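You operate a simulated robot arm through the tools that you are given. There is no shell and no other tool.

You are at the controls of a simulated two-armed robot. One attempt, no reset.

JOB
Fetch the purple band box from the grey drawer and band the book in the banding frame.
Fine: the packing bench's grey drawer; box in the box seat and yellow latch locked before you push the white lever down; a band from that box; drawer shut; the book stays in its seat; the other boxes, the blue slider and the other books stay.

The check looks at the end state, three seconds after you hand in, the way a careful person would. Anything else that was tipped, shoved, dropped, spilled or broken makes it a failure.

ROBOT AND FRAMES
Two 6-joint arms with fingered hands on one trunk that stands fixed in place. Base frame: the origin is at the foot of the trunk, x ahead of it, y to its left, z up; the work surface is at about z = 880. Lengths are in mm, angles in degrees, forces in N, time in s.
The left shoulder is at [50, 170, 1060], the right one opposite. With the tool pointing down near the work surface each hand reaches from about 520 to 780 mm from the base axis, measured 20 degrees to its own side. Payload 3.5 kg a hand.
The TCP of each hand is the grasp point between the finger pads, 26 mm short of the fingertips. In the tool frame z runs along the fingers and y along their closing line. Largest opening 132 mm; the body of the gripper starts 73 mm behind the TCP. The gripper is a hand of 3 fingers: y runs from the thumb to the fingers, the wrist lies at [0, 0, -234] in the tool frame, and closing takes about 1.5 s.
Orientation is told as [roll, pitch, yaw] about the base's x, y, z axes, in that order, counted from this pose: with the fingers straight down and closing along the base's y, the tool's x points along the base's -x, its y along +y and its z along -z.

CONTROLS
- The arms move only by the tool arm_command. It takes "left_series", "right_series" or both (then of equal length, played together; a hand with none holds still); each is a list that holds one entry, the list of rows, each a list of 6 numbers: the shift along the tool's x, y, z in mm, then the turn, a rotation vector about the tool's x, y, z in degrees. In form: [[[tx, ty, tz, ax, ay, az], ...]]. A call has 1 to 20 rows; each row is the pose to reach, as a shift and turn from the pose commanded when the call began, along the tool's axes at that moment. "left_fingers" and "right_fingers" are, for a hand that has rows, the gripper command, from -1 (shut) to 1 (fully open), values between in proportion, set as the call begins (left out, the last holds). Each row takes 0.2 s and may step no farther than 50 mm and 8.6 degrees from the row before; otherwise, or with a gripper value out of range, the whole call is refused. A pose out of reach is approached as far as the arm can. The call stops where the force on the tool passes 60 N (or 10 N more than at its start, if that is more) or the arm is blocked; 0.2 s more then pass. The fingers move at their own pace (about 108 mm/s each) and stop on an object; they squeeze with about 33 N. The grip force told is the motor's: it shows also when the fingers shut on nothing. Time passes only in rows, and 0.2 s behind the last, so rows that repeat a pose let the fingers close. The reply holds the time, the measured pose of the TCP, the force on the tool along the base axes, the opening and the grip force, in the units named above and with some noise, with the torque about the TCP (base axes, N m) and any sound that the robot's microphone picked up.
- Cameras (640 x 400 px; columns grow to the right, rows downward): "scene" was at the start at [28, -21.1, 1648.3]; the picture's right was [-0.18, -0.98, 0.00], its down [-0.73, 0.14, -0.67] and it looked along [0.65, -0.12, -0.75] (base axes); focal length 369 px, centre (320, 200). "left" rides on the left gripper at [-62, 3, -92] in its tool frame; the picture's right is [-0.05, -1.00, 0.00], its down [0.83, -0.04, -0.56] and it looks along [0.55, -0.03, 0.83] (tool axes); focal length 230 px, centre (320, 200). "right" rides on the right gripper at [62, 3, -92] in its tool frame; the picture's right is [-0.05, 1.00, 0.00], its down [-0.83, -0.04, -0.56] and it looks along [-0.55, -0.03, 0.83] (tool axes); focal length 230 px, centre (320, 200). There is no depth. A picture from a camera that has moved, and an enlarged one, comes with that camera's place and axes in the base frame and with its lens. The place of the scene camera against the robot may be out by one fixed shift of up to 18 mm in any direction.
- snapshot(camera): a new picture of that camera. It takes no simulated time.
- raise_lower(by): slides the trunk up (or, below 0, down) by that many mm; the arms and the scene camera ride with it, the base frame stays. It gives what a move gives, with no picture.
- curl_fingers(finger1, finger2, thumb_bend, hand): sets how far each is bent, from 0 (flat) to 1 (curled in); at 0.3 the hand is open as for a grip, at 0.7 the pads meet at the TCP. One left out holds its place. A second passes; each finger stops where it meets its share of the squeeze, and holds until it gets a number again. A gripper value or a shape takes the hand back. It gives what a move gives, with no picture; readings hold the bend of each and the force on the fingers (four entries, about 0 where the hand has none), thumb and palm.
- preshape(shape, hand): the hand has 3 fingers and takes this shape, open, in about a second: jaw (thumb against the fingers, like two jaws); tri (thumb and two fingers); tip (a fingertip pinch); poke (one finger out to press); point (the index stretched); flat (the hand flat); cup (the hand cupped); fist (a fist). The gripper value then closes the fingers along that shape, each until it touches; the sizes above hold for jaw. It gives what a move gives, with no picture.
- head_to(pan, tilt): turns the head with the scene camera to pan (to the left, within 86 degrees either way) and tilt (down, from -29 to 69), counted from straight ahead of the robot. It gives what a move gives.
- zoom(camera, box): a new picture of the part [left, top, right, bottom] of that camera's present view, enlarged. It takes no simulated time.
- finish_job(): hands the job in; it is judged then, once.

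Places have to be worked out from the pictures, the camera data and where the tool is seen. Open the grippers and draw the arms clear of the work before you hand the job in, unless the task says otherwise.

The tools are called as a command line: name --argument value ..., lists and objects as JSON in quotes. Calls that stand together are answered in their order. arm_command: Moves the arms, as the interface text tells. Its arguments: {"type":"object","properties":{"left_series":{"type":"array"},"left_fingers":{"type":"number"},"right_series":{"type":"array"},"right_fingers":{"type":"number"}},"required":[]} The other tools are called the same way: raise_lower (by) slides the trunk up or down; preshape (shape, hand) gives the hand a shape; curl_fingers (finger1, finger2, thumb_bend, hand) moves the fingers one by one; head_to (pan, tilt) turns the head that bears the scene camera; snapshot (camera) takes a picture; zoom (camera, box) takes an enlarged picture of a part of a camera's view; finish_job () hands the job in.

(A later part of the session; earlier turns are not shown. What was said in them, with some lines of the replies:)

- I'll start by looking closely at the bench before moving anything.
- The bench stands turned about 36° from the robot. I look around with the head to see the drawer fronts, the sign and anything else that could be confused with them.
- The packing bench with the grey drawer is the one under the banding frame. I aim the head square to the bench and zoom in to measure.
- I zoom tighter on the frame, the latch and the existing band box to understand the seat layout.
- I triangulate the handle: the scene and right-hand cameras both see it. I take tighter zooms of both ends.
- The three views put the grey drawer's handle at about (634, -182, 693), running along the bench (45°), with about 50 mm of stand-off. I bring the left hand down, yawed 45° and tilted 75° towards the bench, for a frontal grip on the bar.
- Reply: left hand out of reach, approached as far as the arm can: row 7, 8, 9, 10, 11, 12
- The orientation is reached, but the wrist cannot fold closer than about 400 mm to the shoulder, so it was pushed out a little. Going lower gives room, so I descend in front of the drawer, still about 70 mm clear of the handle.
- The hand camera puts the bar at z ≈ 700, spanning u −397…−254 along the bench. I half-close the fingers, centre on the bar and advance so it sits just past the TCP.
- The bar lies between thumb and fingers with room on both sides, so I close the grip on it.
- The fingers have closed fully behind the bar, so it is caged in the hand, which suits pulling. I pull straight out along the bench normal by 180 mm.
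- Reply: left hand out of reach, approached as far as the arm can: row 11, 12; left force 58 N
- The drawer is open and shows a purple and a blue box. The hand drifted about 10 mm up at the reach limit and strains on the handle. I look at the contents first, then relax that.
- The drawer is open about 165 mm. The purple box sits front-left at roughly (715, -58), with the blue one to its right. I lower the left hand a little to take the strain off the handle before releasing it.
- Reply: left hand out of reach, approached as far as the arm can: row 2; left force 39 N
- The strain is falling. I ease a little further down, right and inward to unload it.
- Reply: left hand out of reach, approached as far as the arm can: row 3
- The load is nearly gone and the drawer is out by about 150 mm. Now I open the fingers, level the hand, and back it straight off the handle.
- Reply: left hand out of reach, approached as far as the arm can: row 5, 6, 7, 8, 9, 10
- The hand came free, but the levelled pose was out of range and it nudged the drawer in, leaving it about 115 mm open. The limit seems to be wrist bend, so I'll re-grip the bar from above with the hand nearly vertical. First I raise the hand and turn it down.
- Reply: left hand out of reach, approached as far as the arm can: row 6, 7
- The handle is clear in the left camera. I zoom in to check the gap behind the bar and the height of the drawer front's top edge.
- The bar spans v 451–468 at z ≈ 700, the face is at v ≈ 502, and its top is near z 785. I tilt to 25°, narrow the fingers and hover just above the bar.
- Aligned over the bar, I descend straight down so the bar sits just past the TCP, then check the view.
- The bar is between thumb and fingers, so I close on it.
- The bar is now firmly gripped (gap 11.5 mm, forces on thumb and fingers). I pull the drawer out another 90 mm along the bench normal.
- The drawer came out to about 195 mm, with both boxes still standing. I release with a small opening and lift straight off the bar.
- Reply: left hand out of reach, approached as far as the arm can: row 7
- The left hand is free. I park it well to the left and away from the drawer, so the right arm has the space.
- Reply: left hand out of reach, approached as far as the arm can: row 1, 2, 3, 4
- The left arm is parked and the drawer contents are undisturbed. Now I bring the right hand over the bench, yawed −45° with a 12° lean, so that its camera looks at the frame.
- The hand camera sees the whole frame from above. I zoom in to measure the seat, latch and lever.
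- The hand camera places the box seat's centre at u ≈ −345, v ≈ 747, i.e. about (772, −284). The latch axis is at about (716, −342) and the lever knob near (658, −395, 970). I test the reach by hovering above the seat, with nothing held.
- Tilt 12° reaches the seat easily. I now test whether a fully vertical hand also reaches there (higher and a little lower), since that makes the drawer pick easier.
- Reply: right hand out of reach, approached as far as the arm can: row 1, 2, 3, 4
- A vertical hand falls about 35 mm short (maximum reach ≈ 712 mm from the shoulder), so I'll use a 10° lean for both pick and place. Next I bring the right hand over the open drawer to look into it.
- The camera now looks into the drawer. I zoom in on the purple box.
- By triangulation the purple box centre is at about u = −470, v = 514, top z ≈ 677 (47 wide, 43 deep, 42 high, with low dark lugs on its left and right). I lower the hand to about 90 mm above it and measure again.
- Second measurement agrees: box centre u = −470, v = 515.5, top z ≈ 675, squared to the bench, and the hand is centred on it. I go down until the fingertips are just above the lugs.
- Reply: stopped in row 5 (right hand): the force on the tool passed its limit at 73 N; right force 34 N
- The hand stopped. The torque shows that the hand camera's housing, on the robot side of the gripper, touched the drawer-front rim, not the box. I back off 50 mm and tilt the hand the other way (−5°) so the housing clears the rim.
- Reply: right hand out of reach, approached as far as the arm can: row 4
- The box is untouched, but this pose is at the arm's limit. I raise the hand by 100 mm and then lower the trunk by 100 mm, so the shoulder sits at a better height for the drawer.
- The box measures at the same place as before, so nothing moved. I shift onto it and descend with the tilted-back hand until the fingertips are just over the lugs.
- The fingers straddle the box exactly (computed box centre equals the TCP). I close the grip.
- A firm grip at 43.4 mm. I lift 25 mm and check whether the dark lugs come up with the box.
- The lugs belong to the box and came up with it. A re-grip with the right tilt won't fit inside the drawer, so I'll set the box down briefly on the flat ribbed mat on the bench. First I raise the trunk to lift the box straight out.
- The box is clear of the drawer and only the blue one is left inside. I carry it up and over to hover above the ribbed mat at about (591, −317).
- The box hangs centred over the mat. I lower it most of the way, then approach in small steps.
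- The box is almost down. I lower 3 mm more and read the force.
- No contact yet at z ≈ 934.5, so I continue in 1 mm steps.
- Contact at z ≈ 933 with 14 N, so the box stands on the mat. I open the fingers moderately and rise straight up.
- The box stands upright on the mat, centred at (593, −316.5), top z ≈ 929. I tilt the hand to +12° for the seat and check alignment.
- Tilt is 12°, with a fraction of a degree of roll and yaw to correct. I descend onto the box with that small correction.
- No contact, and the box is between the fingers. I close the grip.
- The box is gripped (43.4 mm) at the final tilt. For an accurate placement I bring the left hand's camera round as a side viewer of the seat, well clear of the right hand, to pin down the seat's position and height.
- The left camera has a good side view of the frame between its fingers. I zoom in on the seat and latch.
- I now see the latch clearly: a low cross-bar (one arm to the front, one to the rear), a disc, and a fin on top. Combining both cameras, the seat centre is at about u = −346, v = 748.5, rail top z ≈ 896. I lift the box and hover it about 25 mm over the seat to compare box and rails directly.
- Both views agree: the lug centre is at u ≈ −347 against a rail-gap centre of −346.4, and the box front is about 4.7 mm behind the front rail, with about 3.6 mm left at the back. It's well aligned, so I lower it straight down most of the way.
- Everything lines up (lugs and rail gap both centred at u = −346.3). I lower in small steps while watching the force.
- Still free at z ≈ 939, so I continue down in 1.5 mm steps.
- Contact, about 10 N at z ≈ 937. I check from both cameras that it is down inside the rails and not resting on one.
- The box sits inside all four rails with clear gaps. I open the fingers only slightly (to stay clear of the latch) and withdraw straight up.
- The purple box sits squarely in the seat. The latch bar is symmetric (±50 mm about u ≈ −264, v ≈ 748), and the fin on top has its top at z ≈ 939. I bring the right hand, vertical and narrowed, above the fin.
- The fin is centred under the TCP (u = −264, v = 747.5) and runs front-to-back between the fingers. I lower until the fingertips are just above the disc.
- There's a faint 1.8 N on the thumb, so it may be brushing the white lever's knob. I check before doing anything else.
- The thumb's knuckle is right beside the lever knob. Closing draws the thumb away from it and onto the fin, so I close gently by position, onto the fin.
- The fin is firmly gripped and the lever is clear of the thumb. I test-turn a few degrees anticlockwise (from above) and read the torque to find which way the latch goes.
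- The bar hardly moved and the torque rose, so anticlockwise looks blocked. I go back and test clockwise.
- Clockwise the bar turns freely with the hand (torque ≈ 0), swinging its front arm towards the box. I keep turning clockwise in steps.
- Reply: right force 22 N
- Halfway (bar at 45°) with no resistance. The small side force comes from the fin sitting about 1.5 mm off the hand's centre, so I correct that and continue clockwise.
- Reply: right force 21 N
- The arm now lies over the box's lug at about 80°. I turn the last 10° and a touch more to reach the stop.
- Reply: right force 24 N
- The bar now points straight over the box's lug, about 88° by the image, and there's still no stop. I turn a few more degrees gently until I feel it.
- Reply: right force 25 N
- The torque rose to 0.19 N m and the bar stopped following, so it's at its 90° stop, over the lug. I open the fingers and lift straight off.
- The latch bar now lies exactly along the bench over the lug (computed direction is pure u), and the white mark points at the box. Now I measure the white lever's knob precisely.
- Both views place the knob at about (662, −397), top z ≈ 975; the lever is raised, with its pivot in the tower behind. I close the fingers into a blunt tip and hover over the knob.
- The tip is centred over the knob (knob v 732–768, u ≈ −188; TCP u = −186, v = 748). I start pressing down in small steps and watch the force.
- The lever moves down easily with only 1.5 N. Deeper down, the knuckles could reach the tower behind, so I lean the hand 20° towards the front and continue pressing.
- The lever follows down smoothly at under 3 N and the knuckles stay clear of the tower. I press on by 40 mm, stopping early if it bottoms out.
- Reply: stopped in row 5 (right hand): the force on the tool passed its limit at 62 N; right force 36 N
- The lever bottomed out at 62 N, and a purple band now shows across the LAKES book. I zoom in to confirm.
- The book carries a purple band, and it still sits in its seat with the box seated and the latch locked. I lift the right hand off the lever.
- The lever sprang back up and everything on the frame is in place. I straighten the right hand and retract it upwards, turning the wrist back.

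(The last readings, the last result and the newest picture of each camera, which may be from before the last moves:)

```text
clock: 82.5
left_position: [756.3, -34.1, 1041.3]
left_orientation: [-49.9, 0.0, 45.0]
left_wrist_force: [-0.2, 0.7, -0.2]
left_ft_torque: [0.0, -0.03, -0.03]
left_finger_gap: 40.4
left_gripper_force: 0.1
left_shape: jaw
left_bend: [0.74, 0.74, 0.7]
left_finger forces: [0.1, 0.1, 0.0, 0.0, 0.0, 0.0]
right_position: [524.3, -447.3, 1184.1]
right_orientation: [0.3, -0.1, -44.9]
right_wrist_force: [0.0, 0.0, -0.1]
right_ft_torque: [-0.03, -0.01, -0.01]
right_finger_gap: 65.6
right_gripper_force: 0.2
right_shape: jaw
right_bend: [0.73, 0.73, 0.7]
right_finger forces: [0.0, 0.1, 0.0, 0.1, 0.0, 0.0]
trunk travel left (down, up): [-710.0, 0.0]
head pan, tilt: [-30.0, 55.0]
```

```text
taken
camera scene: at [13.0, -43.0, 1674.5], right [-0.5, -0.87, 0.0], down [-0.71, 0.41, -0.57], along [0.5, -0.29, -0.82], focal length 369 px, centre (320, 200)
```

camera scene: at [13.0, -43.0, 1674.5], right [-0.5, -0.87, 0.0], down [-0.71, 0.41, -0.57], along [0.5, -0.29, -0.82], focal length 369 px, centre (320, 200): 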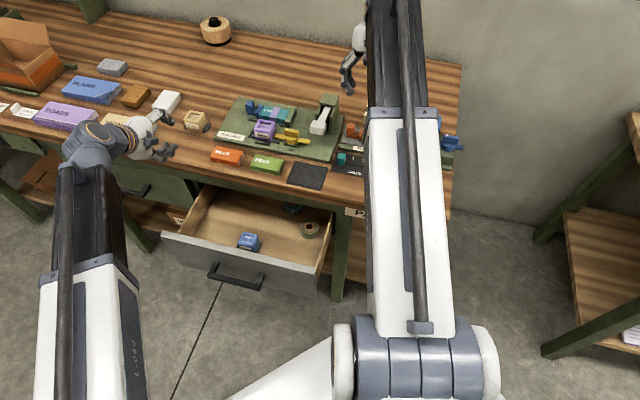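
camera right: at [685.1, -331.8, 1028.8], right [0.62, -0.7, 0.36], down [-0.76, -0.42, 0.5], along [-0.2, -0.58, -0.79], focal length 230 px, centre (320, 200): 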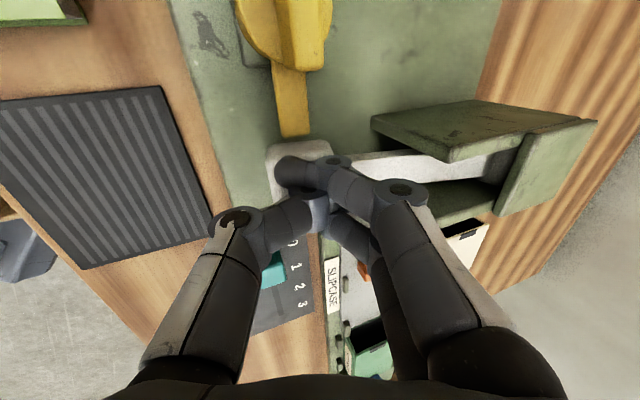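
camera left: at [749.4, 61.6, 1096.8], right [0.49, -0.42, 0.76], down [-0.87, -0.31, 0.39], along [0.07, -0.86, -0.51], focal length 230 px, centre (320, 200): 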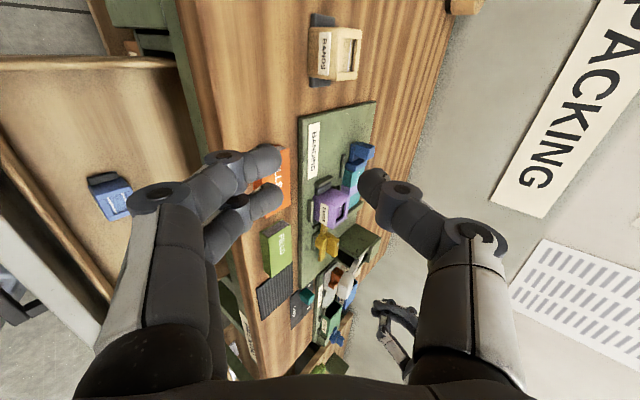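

Right arm is clear. Now I bring the left hand back over the handle of the open drawer, tilted 25° as before, to close it.

arm_command --left_series '[[[22.1, 34.5, -0.3, -3.1, 0, 0], [44.3, 69, -0.5, -6.3, 0, 0], [66.4, 103.5, -0.8, -9.4, 0, 0], [88.5, 138, -1, -12.5, 0, 0], [110.6, 172.4, -1.3, -15.6, 0, 0], [132.8, 206.9, -1.6, -18.8, 0, 0], [154.9, 241.4, -1.8, -21.9, 0, 0], [177, 275.9, -2.1, -25, 0, 0]]]'

snapshot --camera "left"

zoom --camera "left" --box '[200, 0, 440, 260]'

```text
clock: 84.3
left_position: [504.0, -33.1, 832.2]
left_orientation: [-25.0, -0.1, 45.0]
left_wrist_force: [0.1, 0.1, -0.5]
left_ft_torque: [-0.01, -0.02, -0.01]
left_finger_gap: 40.9
left_gripper_force: 0.0
left_shape: jaw
left_bend: [0.74, 0.74, 0.7]
left_finger forces: [0.1, 0.0, 0.0, 0.0, 0.0, 0.1]
right_position: [523.7, -447.5, 1183.9]
right_orientation: [0.3, -0.1, -44.9]
right_wrist_force: [-0.2, 0.5, 0.7]
right_ft_torque: [0.0, -0.01, 0.0]
right_finger_gap: 65.4
right_gripper_force: 0.0
right_shape: jaw
right_bend: [0.73, 0.73, 0.7]
right_finger forces: [0.0, 0.1, 0.1, 0.0, 0.0, 0.0]
trunk travel left (down, up): [-710.0, 0.0]
head pan, tilt: [-30.0, 55.0]
```

```text
taken
camera left: at [518.4, 41.8, 913.1], right [0.68, -0.6, 0.42], down [-0.73, -0.45, 0.52], along [-0.13, -0.66, -0.74], focal length 230 px, centre (320, 200)
```

left: 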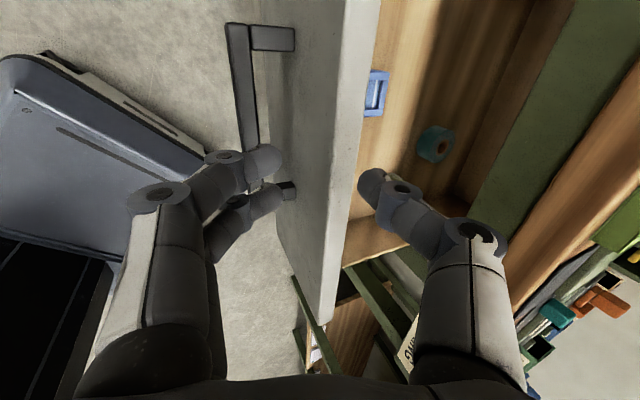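

```text
1.54 times, centred on (320, 130) of left
camera zoom: at [518.4, 41.8, 913.1], right [0.68, -0.6, 0.42], down [-0.73, -0.45, 0.52], along [-0.13, -0.66, -0.74], focal length 354 px, centre (320, 308)
```

zoom: 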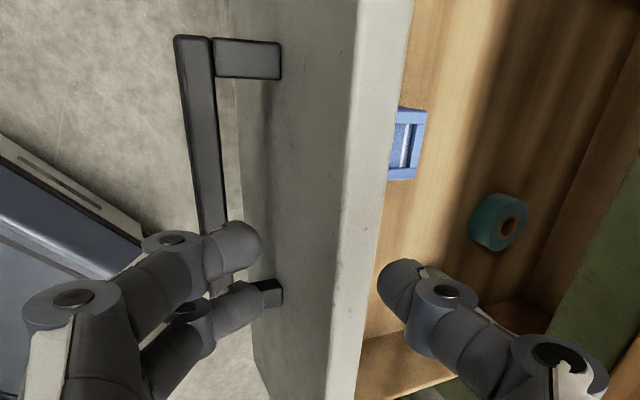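

The bar is at v ≈ 367.5, and the blue box and the rolls stand where they were. I narrow the fingers and lower them around the bar.

arm_command --left_series '[[[0, 0, 0, 0, 0, 0], [0, 13.3, 4.8, 0, 0, 0], [0, 31.9, 29.3, 0, 0, 0], [0, 40.4, 47.4, 0, 0, 0], [0, 48.8, 65.5, 0, 0, 0], [0, 58, 85, 0, 0, 0], [0, 67, 104.5, 0, 0, 0]]]' --left_fingers -0.5

snapshot --camera "left"

```text
clock: 85.9
left_position: [494.1, -20.0, 706.6]
left_orientation: [-25.0, 0.0, 45.0]
left_wrist_force: [0.8, -0.2, 0.3]
left_ft_torque: [-0.06, 0.0, -0.01]
left_finger_gap: 33.4
left_gripper_force: 0.1
left_shape: jaw
left_bend: [0.73, 0.73, 0.7]
left_finger forces: [0.0, 0.0, 0.0, 0.0, 0.0, 0.0]
right_position: [523.7, -448.2, 1183.4]
right_orientation: [0.3, -0.1, -45.0]
right_wrist_force: [-0.2, 0.1, -0.3]
right_ft_torque: [0.04, 0.01, 0.04]
right_finger_gap: 65.6
right_gripper_force: 0.1
right_shape: jaw
right_bend: [0.73, 0.73, 0.7]
right_finger forces: [0.0, 0.0, 0.1, 0.0, 0.0, 0.0]
trunk travel left (down, up): [-710.0, 0.0]
head pan, tilt: [-30.0, 55.0]
```

```text
taken
camera left: at [508.4, 53.4, 789.0], right [0.68, -0.6, 0.42], down [-0.73, -0.45, 0.52], along [-0.12, -0.66, -0.74], focal length 230 px, centre (320, 200)
```

left: 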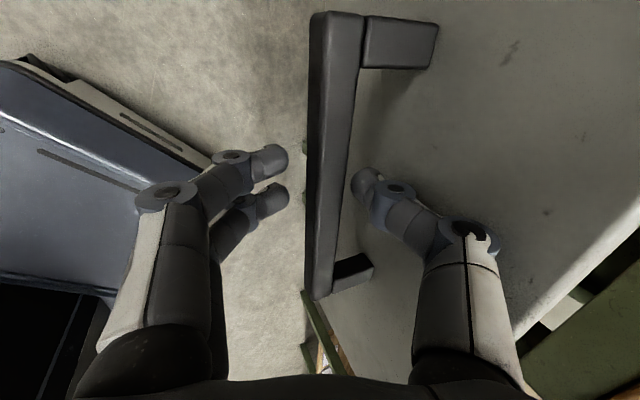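

Same picture as the successful grip earlier: the bar is between fingers and thumb with no contact. I close on it.

arm_command --left_series '[[[0, 0, 0, 0, 0, 0], [0, 0, 0, 0, 0, 0], [0, 0, 0, 0, 0, 0], [0, 0, 0, 0, 0, 0], [0, 0, 0, 0, 0, 0]]]' --left_fingers -1

```text
clock: 87.1
left_position: [493.9, -21.4, 706.0]
left_orientation: [-24.8, 0.0, 44.9]
left_wrist_force: [0.9, -0.8, -15.1]
left_ft_torque: [-0.04, -0.09, 0.02]
left_finger_gap: 6.3
left_gripper_force: 32.9
left_shape: jaw
left_bend: [0.71, 0.71, 0.71]
left_finger forces: [14.7, 14.7, 0.0, 0.0, 26.3, 0.0]
right_position: [523.7, -447.4, 1182.5]
right_orientation: [0.4, -0.1, -45.0]
right_wrist_force: [-0.3, 0.0, -0.9]
right_ft_torque: [0.02, -0.02, 0.01]
right_finger_gap: 65.7
right_gripper_force: 0.0
right_shape: jaw
right_bend: [0.73, 0.73, 0.7]
right_finger forces: [0.0, 0.1, 0.1, 0.0, 0.0, 0.0]
trunk travel left (down, up): [-710.0, 0.0]
head pan, tilt: [-30.0, 55.0]
```

The handle is gripped, so I push the drawer in smoothly along the bench normal, 180 mm first.

arm_command --left_series '[[[0, -6, 2.8, 0, 0, 0], [0, -15, 7, 0, 0, 0], [0, -25.9, 12.1, 0, 0, 0], [0, -36.8, 17.2, 0, 0, 0], [0, -47.7, 22.2, 0, 0, 0], [0, -58.6, 27.3, 0, 0, 0], [0, -69.5, 32.4, 0, 0, 0], [0, -80.4, 37.5, 0, 0, 0], [0, -91.3, 42.6, 0, 0, 0], [0, -102.2, 47.6, 0, 0, 0], [0, -113.1, 52.7, 0, 0, 0], [0, -124, 57.8, 0, 0, 0], [0, -134.9, 62.9, 0, 0, 0], [0, -145.8, 68, 0, 0, 0], [0, -156, 72.7, 0, 0, 0], [0, -161, 75.1, 0, 0, 0]]]'

snapshot --camera "scene"

zoom --camera "scene" --box '[100, 145, 360, 308]'

```text
clock: 90.5
left_position: [619.8, -146.9, 706.0]
left_orientation: [-24.9, 0.0, 44.9]
left_wrist_force: [2.5, 2.6, -19.2]
left_ft_torque: [0.01, -0.08, -0.03]
left_finger_gap: 6.2
left_gripper_force: 32.7
left_shape: jaw
left_bend: [0.71, 0.71, 0.71]
left_finger forces: [15.1, 15.0, 0.0, 0.0, 26.3, 0.0]
right_position: [524.5, -447.6, 1183.0]
right_orientation: [0.2, -0.1, -44.9]
right_wrist_force: [-0.6, -0.1, 0.2]
right_ft_torque: [-0.01, 0.01, 0.01]
right_finger_gap: 65.5
right_gripper_force: 0.0
right_shape: jaw
right_bend: [0.73, 0.73, 0.7]
right_finger forces: [0.0, 0.1, 0.1, 0.0, 0.0, 0.1]
trunk travel left (down, up): [-710.0, 0.0]
head pan, tilt: [-30.0, 55.0]
```

```text
taken
camera scene: at [15.2, -43.1, 1674.4], right [-0.5, -0.87, 0.0], down [-0.71, 0.41, -0.57], along [0.5, -0.29, -0.82], focal length 369 px, centre (320, 200)
```

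scene: 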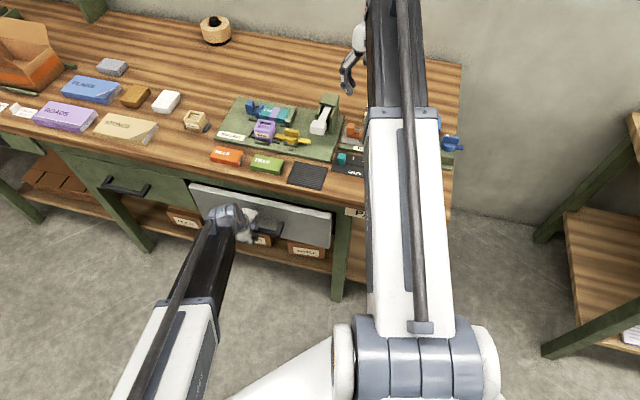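

```text
2.45 times, centred on (230, 226) of scene
camera zoom: at [15.2, -43.1, 1674.4], right [-0.5, -0.87, 0.0], down [-0.71, 0.41, -0.57], along [0.5, -0.29, -0.82], focal length 905 px, centre (541, 135)
```

zoom: 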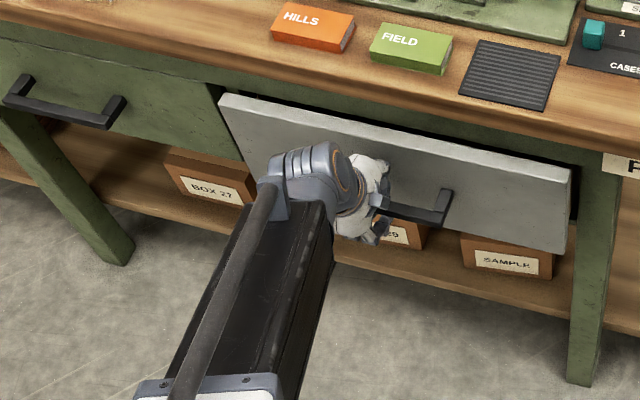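

About 20 mm remain. I push the rest slowly, letting the force limit tell me when it's fully shut.

arm_command --left_series '[[[0, -3.6, 1.7, 0, 0, 0], [0, -7.2, 3.4, 0, 0, 0], [0, -10.9, 5.1, 0, 0, 0], [0, -14.5, 6.8, 0, 0, 0], [0, -17.2, 8, 0, 0, 0], [0, -19.9, 9.3, 0, 0, 0], [0, -22.7, 10.6, 0, 0, 0], [0, -25.4, 11.8, 0, 0, 0]]]'

zoom --camera "scene" --box '[100, 145, 360, 308]'

snapshot --camera "left"

```text
clock: 92.3
left_position: [639.6, -165.0, 705.8]
left_orientation: [-24.9, 0.0, 45.0]
left_wrist_force: [-1.4, 7.6, -15.5]
left_ft_torque: [-0.02, -0.1, 0.0]
left_finger_gap: 5.8
left_gripper_force: 32.9
left_shape: jaw
left_bend: [0.71, 0.71, 0.71]
left_finger forces: [15.0, 15.0, 0.1, 0.1, 24.6, 0.0]
right_position: [524.1, -448.0, 1184.0]
right_orientation: [0.3, -0.1, -45.0]
right_wrist_force: [0.1, -0.5, 0.0]
right_ft_torque: [0.0, 0.01, 0.0]
right_finger_gap: 65.6
right_gripper_force: 0.0
right_shape: jaw
right_bend: [0.73, 0.73, 0.7]
right_finger forces: [0.1, 0.1, 0.0, 0.0, 0.0, 0.0]
trunk travel left (down, up): [-710.0, 0.0]
head pan, tilt: [-30.0, 55.0]
```

```text
2.45 times, centred on (230, 226) of scene
camera zoom: at [14.5, -42.6, 1674.5], right [-0.5, -0.87, 0.0], down [-0.71, 0.41, -0.57], along [0.5, -0.29, -0.82], focal length 905 px, centre (541, 135)
```

zoom: 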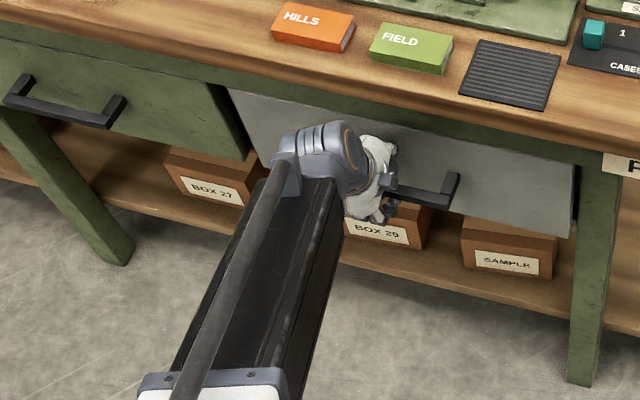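

```text
taken
camera left: at [653.2, -91.9, 788.2], right [0.68, -0.6, 0.42], down [-0.72, -0.45, 0.52], along [-0.13, -0.66, -0.74], focal length 230 px, centre (320, 200)
```

left: 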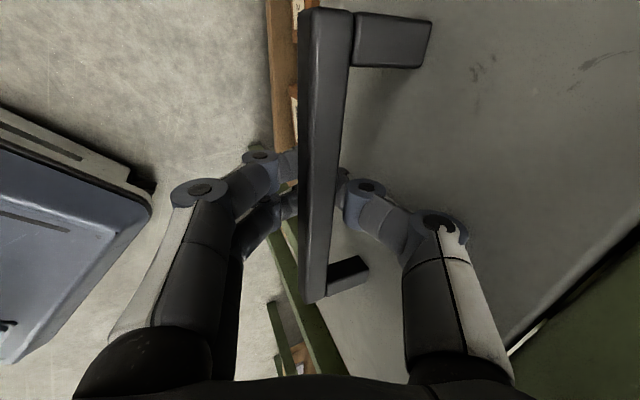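

Nearly shut, with about 6 N of resistance. I push a few more millimetres to confirm the stop.

arm_command --left_series '[[[0, -1.8, 0.8, 0, 0, 0], [0, -3.6, 1.7, 0, 0, 0], [0, -5.4, 2.5, 0, 0, 0]]]'

zoom --camera "scene" --box '[160, 160, 350, 280]'

```text
clock: 93.1
left_position: [641.7, -170.1, 706.9]
left_orientation: [-24.8, 0.1, 45.0]
left_wrist_force: [-8.3, 12.2, -19.3]
left_ft_torque: [-0.03, -0.07, -0.03]
left_finger_gap: 5.3
left_gripper_force: 33.1
left_shape: jaw
left_bend: [0.71, 0.71, 0.73]
left_finger forces: [17.3, 17.3, 0.0, 0.0, 20.2, 0.1]
right_position: [524.7, -447.4, 1183.3]
right_orientation: [0.2, -0.2, -45.1]
right_wrist_force: [0.7, -0.5, -0.1]
right_ft_torque: [0.02, 0.0, 0.0]
right_finger_gap: 65.6
right_gripper_force: 0.0
right_shape: jaw
right_bend: [0.73, 0.73, 0.7]
right_finger forces: [0.0, 0.0, 0.1, 0.0, 0.1, 0.0]
trunk travel left (down, up): [-710.0, 0.0]
head pan, tilt: [-30.0, 55.0]
```

```text
3.33 times, centred on (255, 220) of scene
camera zoom: at [14.3, -42.3, 1674.4], right [-0.5, -0.87, 0.0], down [-0.71, 0.41, -0.57], along [0.5, -0.29, -0.82], focal length 1229 px, centre (537, 133)
```

zoom: 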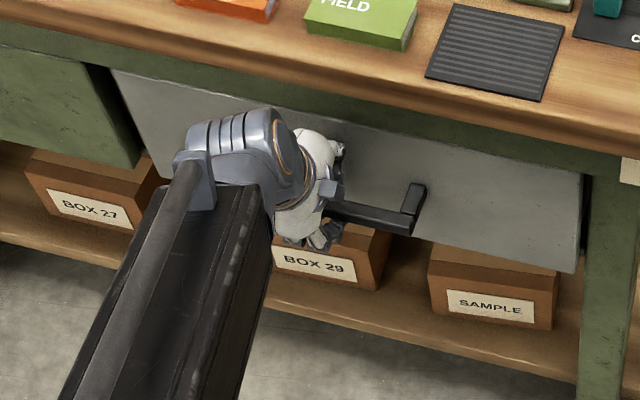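

Resistance is rising (about 14 N), which suggests the stop. I push slightly more to be certain.

arm_command --left_series '[[[0, -1.8, 0.8, 0, 0, 0], [0, -3.6, 1.7, 0, 0, 0], [0, -5.4, 2.5, 0, 0, 0], [0, -7.2, 3.4, 0, 0, 0]]]'

```text
clock: 94.1
left_position: [644.2, -172.6, 705.8]
left_orientation: [-24.5, 0.3, 45.0]
left_wrist_force: [-31.0, 37.5, -7.1]
left_ft_torque: [-1.51, -1.61, -0.06]
left_finger_gap: 4.2
left_gripper_force: 33.0
left_shape: jaw
left_bend: [0.71, 0.71, 0.74]
left_finger forces: [19.0, 19.2, 0.0, 0.1, 61.4, 0.1]
right_position: [520.3, -444.7, 1184.4]
right_orientation: [0.2, -0.3, -45.0]
right_wrist_force: [-1.1, 0.1, 0.0]
right_ft_torque: [0.02, 0.0, 0.0]
right_finger_gap: 65.3
right_gripper_force: 0.0
right_shape: jaw
right_bend: [0.73, 0.73, 0.7]
right_finger forces: [0.0, 0.0, 0.0, 0.0, 0.0, 0.1]
trunk travel left (down, up): [-710.0, 0.0]
head pan, tilt: [-30.0, 55.0]
```

About 48 N against a hard stop: the drawer is shut. I unload by 6 mm (only taking out the arm's compliance), then check.

arm_command --left_series '[[[0, 2.7, -1.2, 0, 0, 0], [0, 5.2, -2.4, 0, 0, 0]]]'

zoom --camera "left" --box '[200, 0, 520, 360]'

```text
clock: 94.7
left_position: [644.5, -171.3, 705.5]
left_orientation: [-24.9, 0.2, 45.0]
left_wrist_force: [-9.7, 20.3, -16.8]
left_ft_torque: [-0.51, -0.36, 0.11]
left_finger_gap: 4.3
left_gripper_force: 33.2
left_shape: jaw
left_bend: [0.71, 0.71, 0.74]
left_finger forces: [17.4, 17.2, 0.1, 0.0, 32.2, 0.0]
right_position: [523.4, -446.8, 1183.8]
right_orientation: [0.2, -0.1, -45.0]
right_wrist_force: [0.4, 0.1, 0.3]
right_ft_torque: [-0.01, 0.02, 0.01]
right_finger_gap: 65.4
right_gripper_force: 0.1
right_shape: jaw
right_bend: [0.73, 0.73, 0.7]
right_finger forces: [0.0, 0.1, 0.0, 0.0, 0.0, 0.0]
trunk travel left (down, up): [-710.0, 0.0]
head pan, tilt: [-30.0, 55.0]
```

```text
1.11 times, centred on (360, 180) of left
camera zoom: at [659.3, -98.0, 787.9], right [0.68, -0.6, 0.42], down [-0.72, -0.45, 0.52], along [-0.13, -0.66, -0.74], focal length 256 px, centre (276, 222)
```

zoom: 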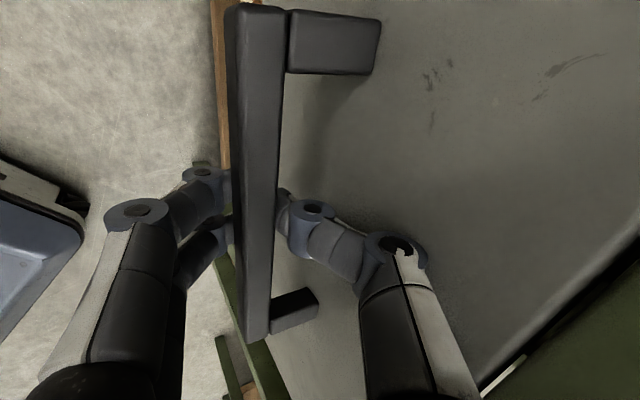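

Force is dropping but the thumb still presses. I open a little and, at the same time, shift back 12 mm to re-centre around the bar without dragging it.

arm_command --left_series '[[[0, 2.7, -1.3, 0, 0, 0], [0, 7.2, -3.4, 0, 0, 0], [0, 10.9, -5.1, 0, 0, 0], [0, 10.9, -5.1, 0, 0, 0]]]' --left_fingers -0.5

zoom --camera "left" --box '[200, 0, 520, 360]'

```text
clock: 95.7
left_position: [637.0, -165.0, 708.0]
left_orientation: [-25.0, 0.0, 45.0]
left_wrist_force: [0.4, 0.3, 0.4]
left_ft_torque: [-0.01, -0.05, -0.03]
left_finger_gap: 32.8
left_gripper_force: 0.1
left_shape: jaw
left_bend: [0.73, 0.73, 0.7]
left_finger forces: [0.0, 0.0, 0.0, 0.1, 0.1, 0.0]
right_position: [524.2, -447.7, 1183.1]
right_orientation: [0.2, -0.1, -45.0]
right_wrist_force: [-0.6, 0.4, 0.3]
right_ft_torque: [0.02, 0.0, -0.01]
right_finger_gap: 65.5
right_gripper_force: 0.0
right_shape: jaw
right_bend: [0.73, 0.73, 0.7]
right_finger forces: [0.0, 0.0, 0.1, 0.0, 0.1, 0.0]
trunk travel left (down, up): [-710.0, 0.0]
head pan, tilt: [-30.0, 55.0]
```

```text
1.11 times, centred on (360, 180) of left
camera zoom: at [651.0, -91.1, 790.0], right [0.68, -0.6, 0.42], down [-0.73, -0.45, 0.52], along [-0.12, -0.66, -0.74], focal length 256 px, centre (276, 222)
```

zoom: 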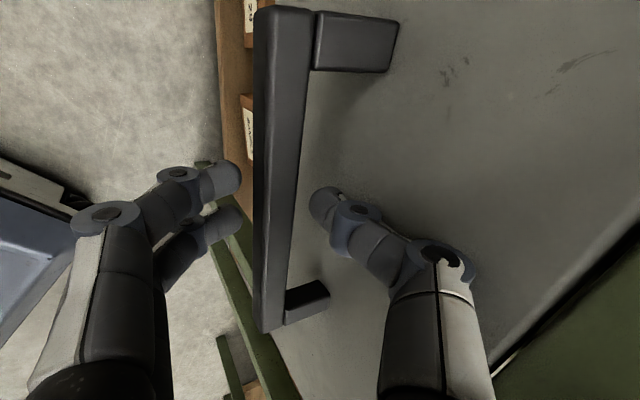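

The hand is free and the bar sits at v ≈ 565, its closed position. I tilt the hand away from the bench edge, lift clear of the bar and back off.

arm_command --left_series '[[[0, 0, 0, 7.5, 0, 0], [0, 0, 0, 15, 0, 0], [0, -6.3, -13.6, 15, 0, 0], [0, -12.7, -27.2, 15, 0, 0], [0, -19, -40.8, 15, 0, 0], [0, 4, -62.5, 15, 0, 0], [0, 33.8, -93, 15, 0, 0]]]'

snapshot --camera "left"

zoom --camera "scene" --box '[100, 145, 360, 308]'

```text
clock: 97.3
left_position: [585.2, -114.4, 777.5]
left_orientation: [-40.0, -0.1, 45.0]
left_wrist_force: [-0.5, 0.2, 0.9]
left_ft_torque: [-0.04, 0.03, 0.0]
left_finger_gap: 33.1
left_gripper_force: 0.0
left_shape: jaw
left_bend: [0.73, 0.73, 0.7]
left_finger forces: [0.1, 0.1, 0.0, 0.0, 0.0, 0.0]
right_position: [523.0, -447.7, 1183.2]
right_orientation: [0.3, -0.1, -45.0]
right_wrist_force: [-0.6, -0.5, -0.3]
right_ft_torque: [0.04, -0.02, 0.0]
right_finger_gap: 65.6
right_gripper_force: 0.1
right_shape: jaw
right_bend: [0.73, 0.73, 0.7]
right_finger forces: [0.0, 0.1, 0.1, 0.1, 0.0, 0.1]
trunk travel left (down, up): [-710.0, 0.0]
head pan, tilt: [-30.0, 55.0]
```

```text
taken
camera left: at [585.9, -25.9, 846.7], right [0.58, -0.5, 0.64], down [-0.82, -0.36, 0.45], along [0.0, -0.79, -0.62], focal length 230 px, centre (320, 200)
```

left: 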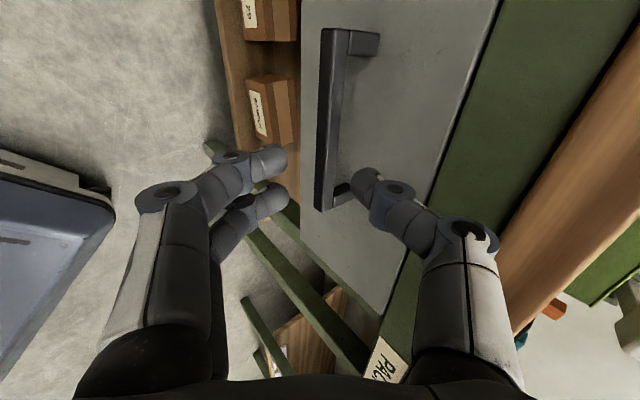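

```text
2.45 times, centred on (230, 226) of scene
camera zoom: at [12.9, -42.7, 1674.5], right [-0.5, -0.87, 0.0], down [-0.71, 0.41, -0.57], along [0.5, -0.29, -0.82], focal length 905 px, centre (541, 135)
```

zoom: 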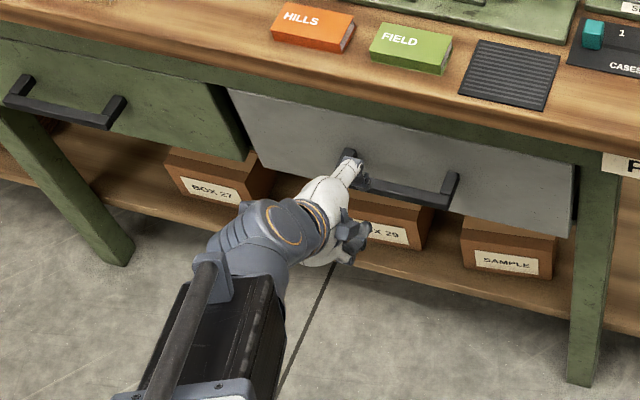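

The drawer front is flush with the frame again. I withdraw the left hand to a clear spot, opening it.

arm_command --left_series '[[[-24, 4.6, -32.9, 0, 0, 0], [-47.9, 9.1, -65.9, 0, 0, 0], [-71.9, 13.7, -98.8, 0, 0, 0], [-95.9, 18.3, -131.8, 0, 0, 0], [-119.9, 22.9, -164.7, 0, 0, 0], [-143.8, 27.4, -197.6, 0, 0, 0], [-167.8, 32, -230.6, 0, 0, 0], [-191.8, 36.6, -263.5, 0, 0, 0], [-215.7, 41.1, -296.5, 0, 0, 0], [-239.7, 45.7, -329.4, 0, 0, 0]]]' --left_fingers 1

arm_command --right_series '[[[0, 0, -10, 0, 0, 0], [0, 0, -10, 0, 0, 0], [0, 0, -10, 0, 0, 0], [0, 0, -10, 0, 0, 0]]]' --right_fingers 1

snapshot --camera "scene"

zoom --camera "scene" --box '[180, 80, 370, 200]'

zoom --camera "scene" --box '[160, 150, 370, 290]'

```text
clock: 99.5
left_position: [583.1, 228.4, 1002.0]
left_orientation: [-40.0, 0.0, 45.1]
left_wrist_force: [0.8, 0.5, -0.1]
left_ft_torque: [-0.02, 0.04, 0.01]
left_finger_gap: 132.2
left_gripper_force: 0.1
left_shape: jaw
left_bend: [0.3, 0.3, 0.3]
left_finger forces: [0.0, 0.1, 0.0, 0.0, 0.1, 0.0]
right_position: [522.1, -448.4, 1183.0]
right_orientation: [0.3, -0.2, -45.1]
right_wrist_force: [0.1, 0.9, 0.3]
right_ft_torque: [0.02, 0.0, 0.01]
right_finger_gap: 65.3
right_gripper_force: 0.1
right_shape: jaw
right_bend: [0.73, 0.73, 0.7]
right_finger forces: [0.0, 0.0, 0.1, 0.0, 0.0, 0.1]
trunk travel left (down, up): [-710.0, 0.0]
head pan, tilt: [-30.0, 55.0]
```

```text
clock: 100.5
left_position: [583.4, 229.2, 1000.9]
left_orientation: [-40.0, 0.0, 45.0]
left_wrist_force: [1.1, -1.2, -0.3]
left_ft_torque: [-0.02, -0.02, 0.03]
left_finger_gap: 131.8
left_gripper_force: 0.0
left_shape: jaw
left_bend: [0.3, 0.3, 0.3]
left_finger forces: [0.1, 0.0, 0.0, 0.0, 0.0, 0.0]
right_position: [523.1, -446.8, 1193.0]
right_orientation: [0.3, -0.1, -45.0]
right_wrist_force: [-0.3, -0.6, -0.3]
right_ft_torque: [0.03, -0.01, 0.01]
right_finger_gap: 131.9
right_gripper_force: 0.1
right_shape: jaw
right_bend: [0.3, 0.3, 0.3]
right_finger forces: [0.1, 0.0, 0.1, 0.0, 0.1, 0.1]
trunk travel left (down, up): [-710.0, 0.0]
head pan, tilt: [-30.0, 55.0]
```

```text
taken
camera scene: at [13.2, -42.8, 1674.5], right [-0.5, -0.87, 0.0], down [-0.71, 0.41, -0.57], along [0.5, -0.29, -0.82], focal length 369 px, centre (320, 200)
```

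scene: 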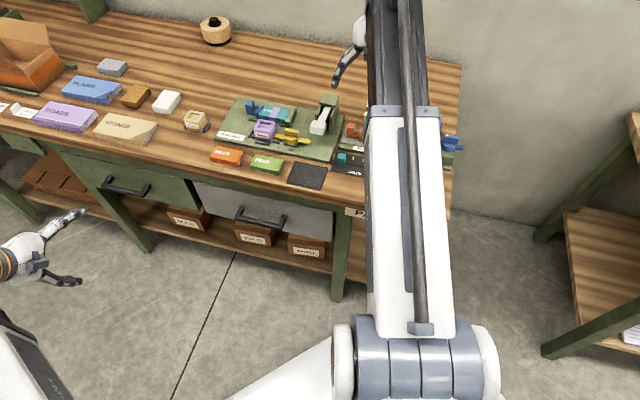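

```text
3.33 times, centred on (275, 140) of scene
camera zoom: at [13.2, -42.8, 1674.5], right [-0.5, -0.87, 0.0], down [-0.71, 0.41, -0.57], along [0.5, -0.29, -0.82], focal length 1229 px, centre (470, 400)
```

zoom: 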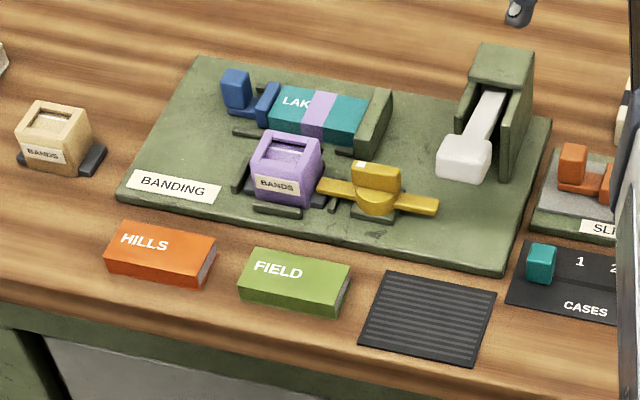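

```text
2.86 times, centred on (265, 220) of scene
camera zoom: at [13.2, -42.8, 1674.5], right [-0.5, -0.87, 0.0], down [-0.71, 0.41, -0.57], along [0.5, -0.29, -0.82], focal length 1053 px, centre (477, 143)
```

zoom: 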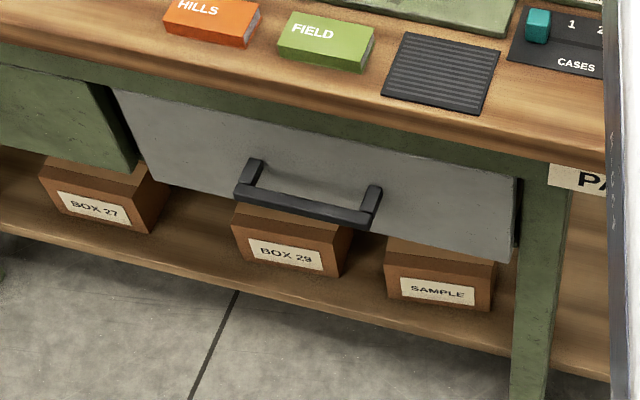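

All looks right. For an exact comparison I lower the trunk back by 35 mm to its starting height and repeat the initial drawer view and frame view.

raise_lower --by -35

zoom --camera "scene" --box '[190, 170, 350, 270]'

zoom --camera "scene" --box '[180, 60, 420, 210]'

snapshot --camera "right"

```text
clock: 101.3
left_position: [582.1, 226.6, 965.1]
left_orientation: [-40.0, 0.0, 45.0]
left_wrist_force: [0.5, -0.2, 0.2]
left_ft_torque: [-0.04, 0.03, -0.01]
left_finger_gap: 132.0
left_gripper_force: 0.1
left_shape: jaw
left_bend: [0.3, 0.3, 0.3]
left_finger forces: [0.1, 0.0, 0.1, 0.1, 0.0, 0.1]
right_position: [523.0, -446.9, 1158.2]
right_orientation: [0.3, 0.0, -45.0]
right_wrist_force: [0.0, 0.0, 0.1]
right_ft_torque: [-0.01, 0.01, -0.02]
right_finger_gap: 132.1
right_gripper_force: 0.1
right_shape: jaw
right_bend: [0.3, 0.3, 0.3]
right_finger forces: [0.0, 0.1, 0.1, 0.0, 0.0, 0.0]
trunk travel left (down, up): [-675.0, 35.0]
head pan, tilt: [-30.0, 55.0]
```

```text
4.00 times, centred on (270, 220) of scene
camera zoom: at [13.1, -42.8, 1639.5], right [-0.5, -0.87, 0.0], down [-0.71, 0.41, -0.57], along [0.5, -0.29, -0.82], focal length 1475 px, centre (520, 120)
```

zoom: 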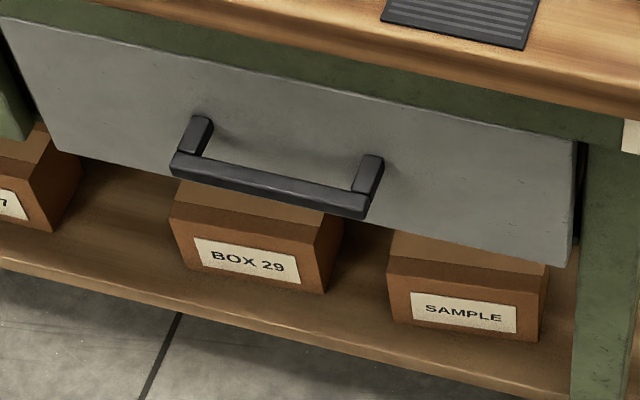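

```text
2.67 times, centred on (300, 135) of scene
camera zoom: at [13.1, -42.8, 1639.5], right [-0.5, -0.87, 0.0], down [-0.71, 0.41, -0.57], along [0.5, -0.29, -0.82], focal length 983 px, centre (373, 373)
```

zoom: 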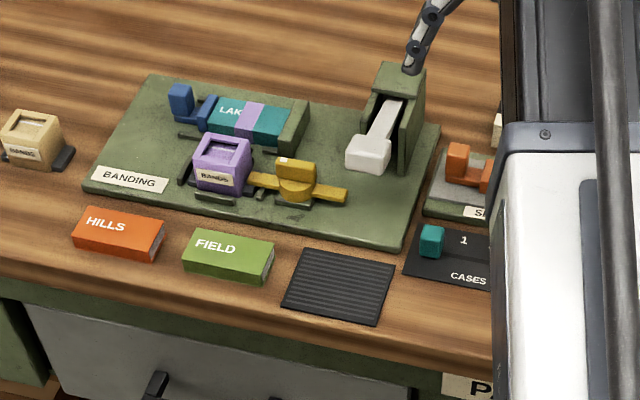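

```text
taken
camera right: at [482.3, -401.5, 1250.5], right [0.74, 0.67, 0.01], down [0.55, -0.62, 0.56], along [0.38, -0.41, -0.83], focal length 230 px, centre (320, 200)
```

right: 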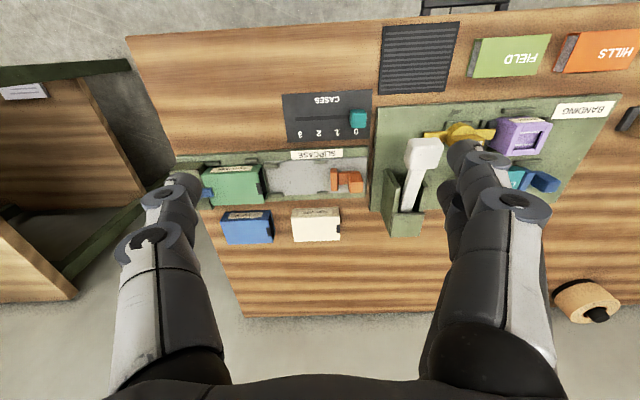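

The drawer view is pixel-for-pixel like the start, and the books, sliders, mat and tan box are unchanged. The book is banded in purple, with the box seated and the latch locked. I draw the right hand a little farther back and up before handing in.

arm_command --right_series '[[[15, 0, -15, 0, 0, 0], [30, 0, -30, 0, 0, 0], [45, 0, -40, 0, 0, 0], [45, 0, -40, 0, 0, 0]]]'

zoom --camera "scene" --box '[210, 85, 350, 172]'

```text
clock: 102.3
left_position: [581.6, 229.2, 964.8]
left_orientation: [-39.9, -0.1, 45.0]
left_wrist_force: [1.1, 0.0, -0.4]
left_ft_torque: [0.0, -0.02, -0.01]
left_finger_gap: 131.6
left_gripper_force: 0.0
left_shape: jaw
left_bend: [0.3, 0.3, 0.3]
left_finger forces: [0.0, 0.0, 0.0, 0.0, 0.0, 0.0]
right_position: [492.3, -415.6, 1197.9]
right_orientation: [0.3, -0.4, -45.0]
right_wrist_force: [-0.1, 0.3, 0.3]
right_ft_torque: [-0.01, 0.02, 0.0]
right_finger_gap: 132.1
right_gripper_force: 0.0
right_shape: jaw
right_bend: [0.3, 0.3, 0.3]
right_finger forces: [0.0, 0.0, 0.1, 0.0, 0.0, 0.0]
trunk travel left (down, up): [-675.0, 35.0]
head pan, tilt: [-30.0, 55.0]
```

```text
4.57 times, centred on (280, 128) of scene
camera zoom: at [13.3, -42.9, 1639.5], right [-0.5, -0.87, 0.0], down [-0.71, 0.41, -0.57], along [0.5, -0.29, -0.82], focal length 1685 px, centre (503, 527)
```

zoom: 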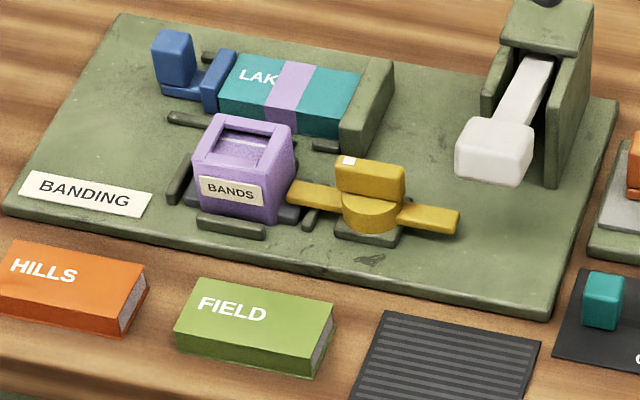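

The end state checks out: LAKES is banded in purple and in its seat, the purple box is seated with the latch across its lug, and the lever is back up. The drawer is shut, nothing else has moved, and both hands are open and clear. I hand the job in.

finish_job

```text
The job is handed in.
```

I banded the LAKES book with a purple band from the box in the packing bench's grey drawer, and I've handed the job in. I don't have the judge's result.

- **Order:** the box was in its seat and the latch turned to its 90° stop over the box's lug before I pushed the lever down. While I was gripping the latch, my thumb brushed the lever's knob with under 2 N and may have moved it slightly. No band came out then.
- **End state:** LAKES is still in its seat, the lever sprang back up on its own, and the drawer is shut against its stop. The final views of the drawer and frame match the starting ones for the other books, the tan box, the mat and the sliders. Both hands are open and clear of the bench.
- **Inside the drawer:** the blue box and the rolls were standing where they had been when I last saw them, just before I pushed the drawer shut. I couldn't see them after that.
- **Knocks along the way:** my hand camera bumped the open drawer's rim once, at about 73 N. I also set the purple box down briefly on the ribbed mat to change grip. I saw no damage or displacement from either.
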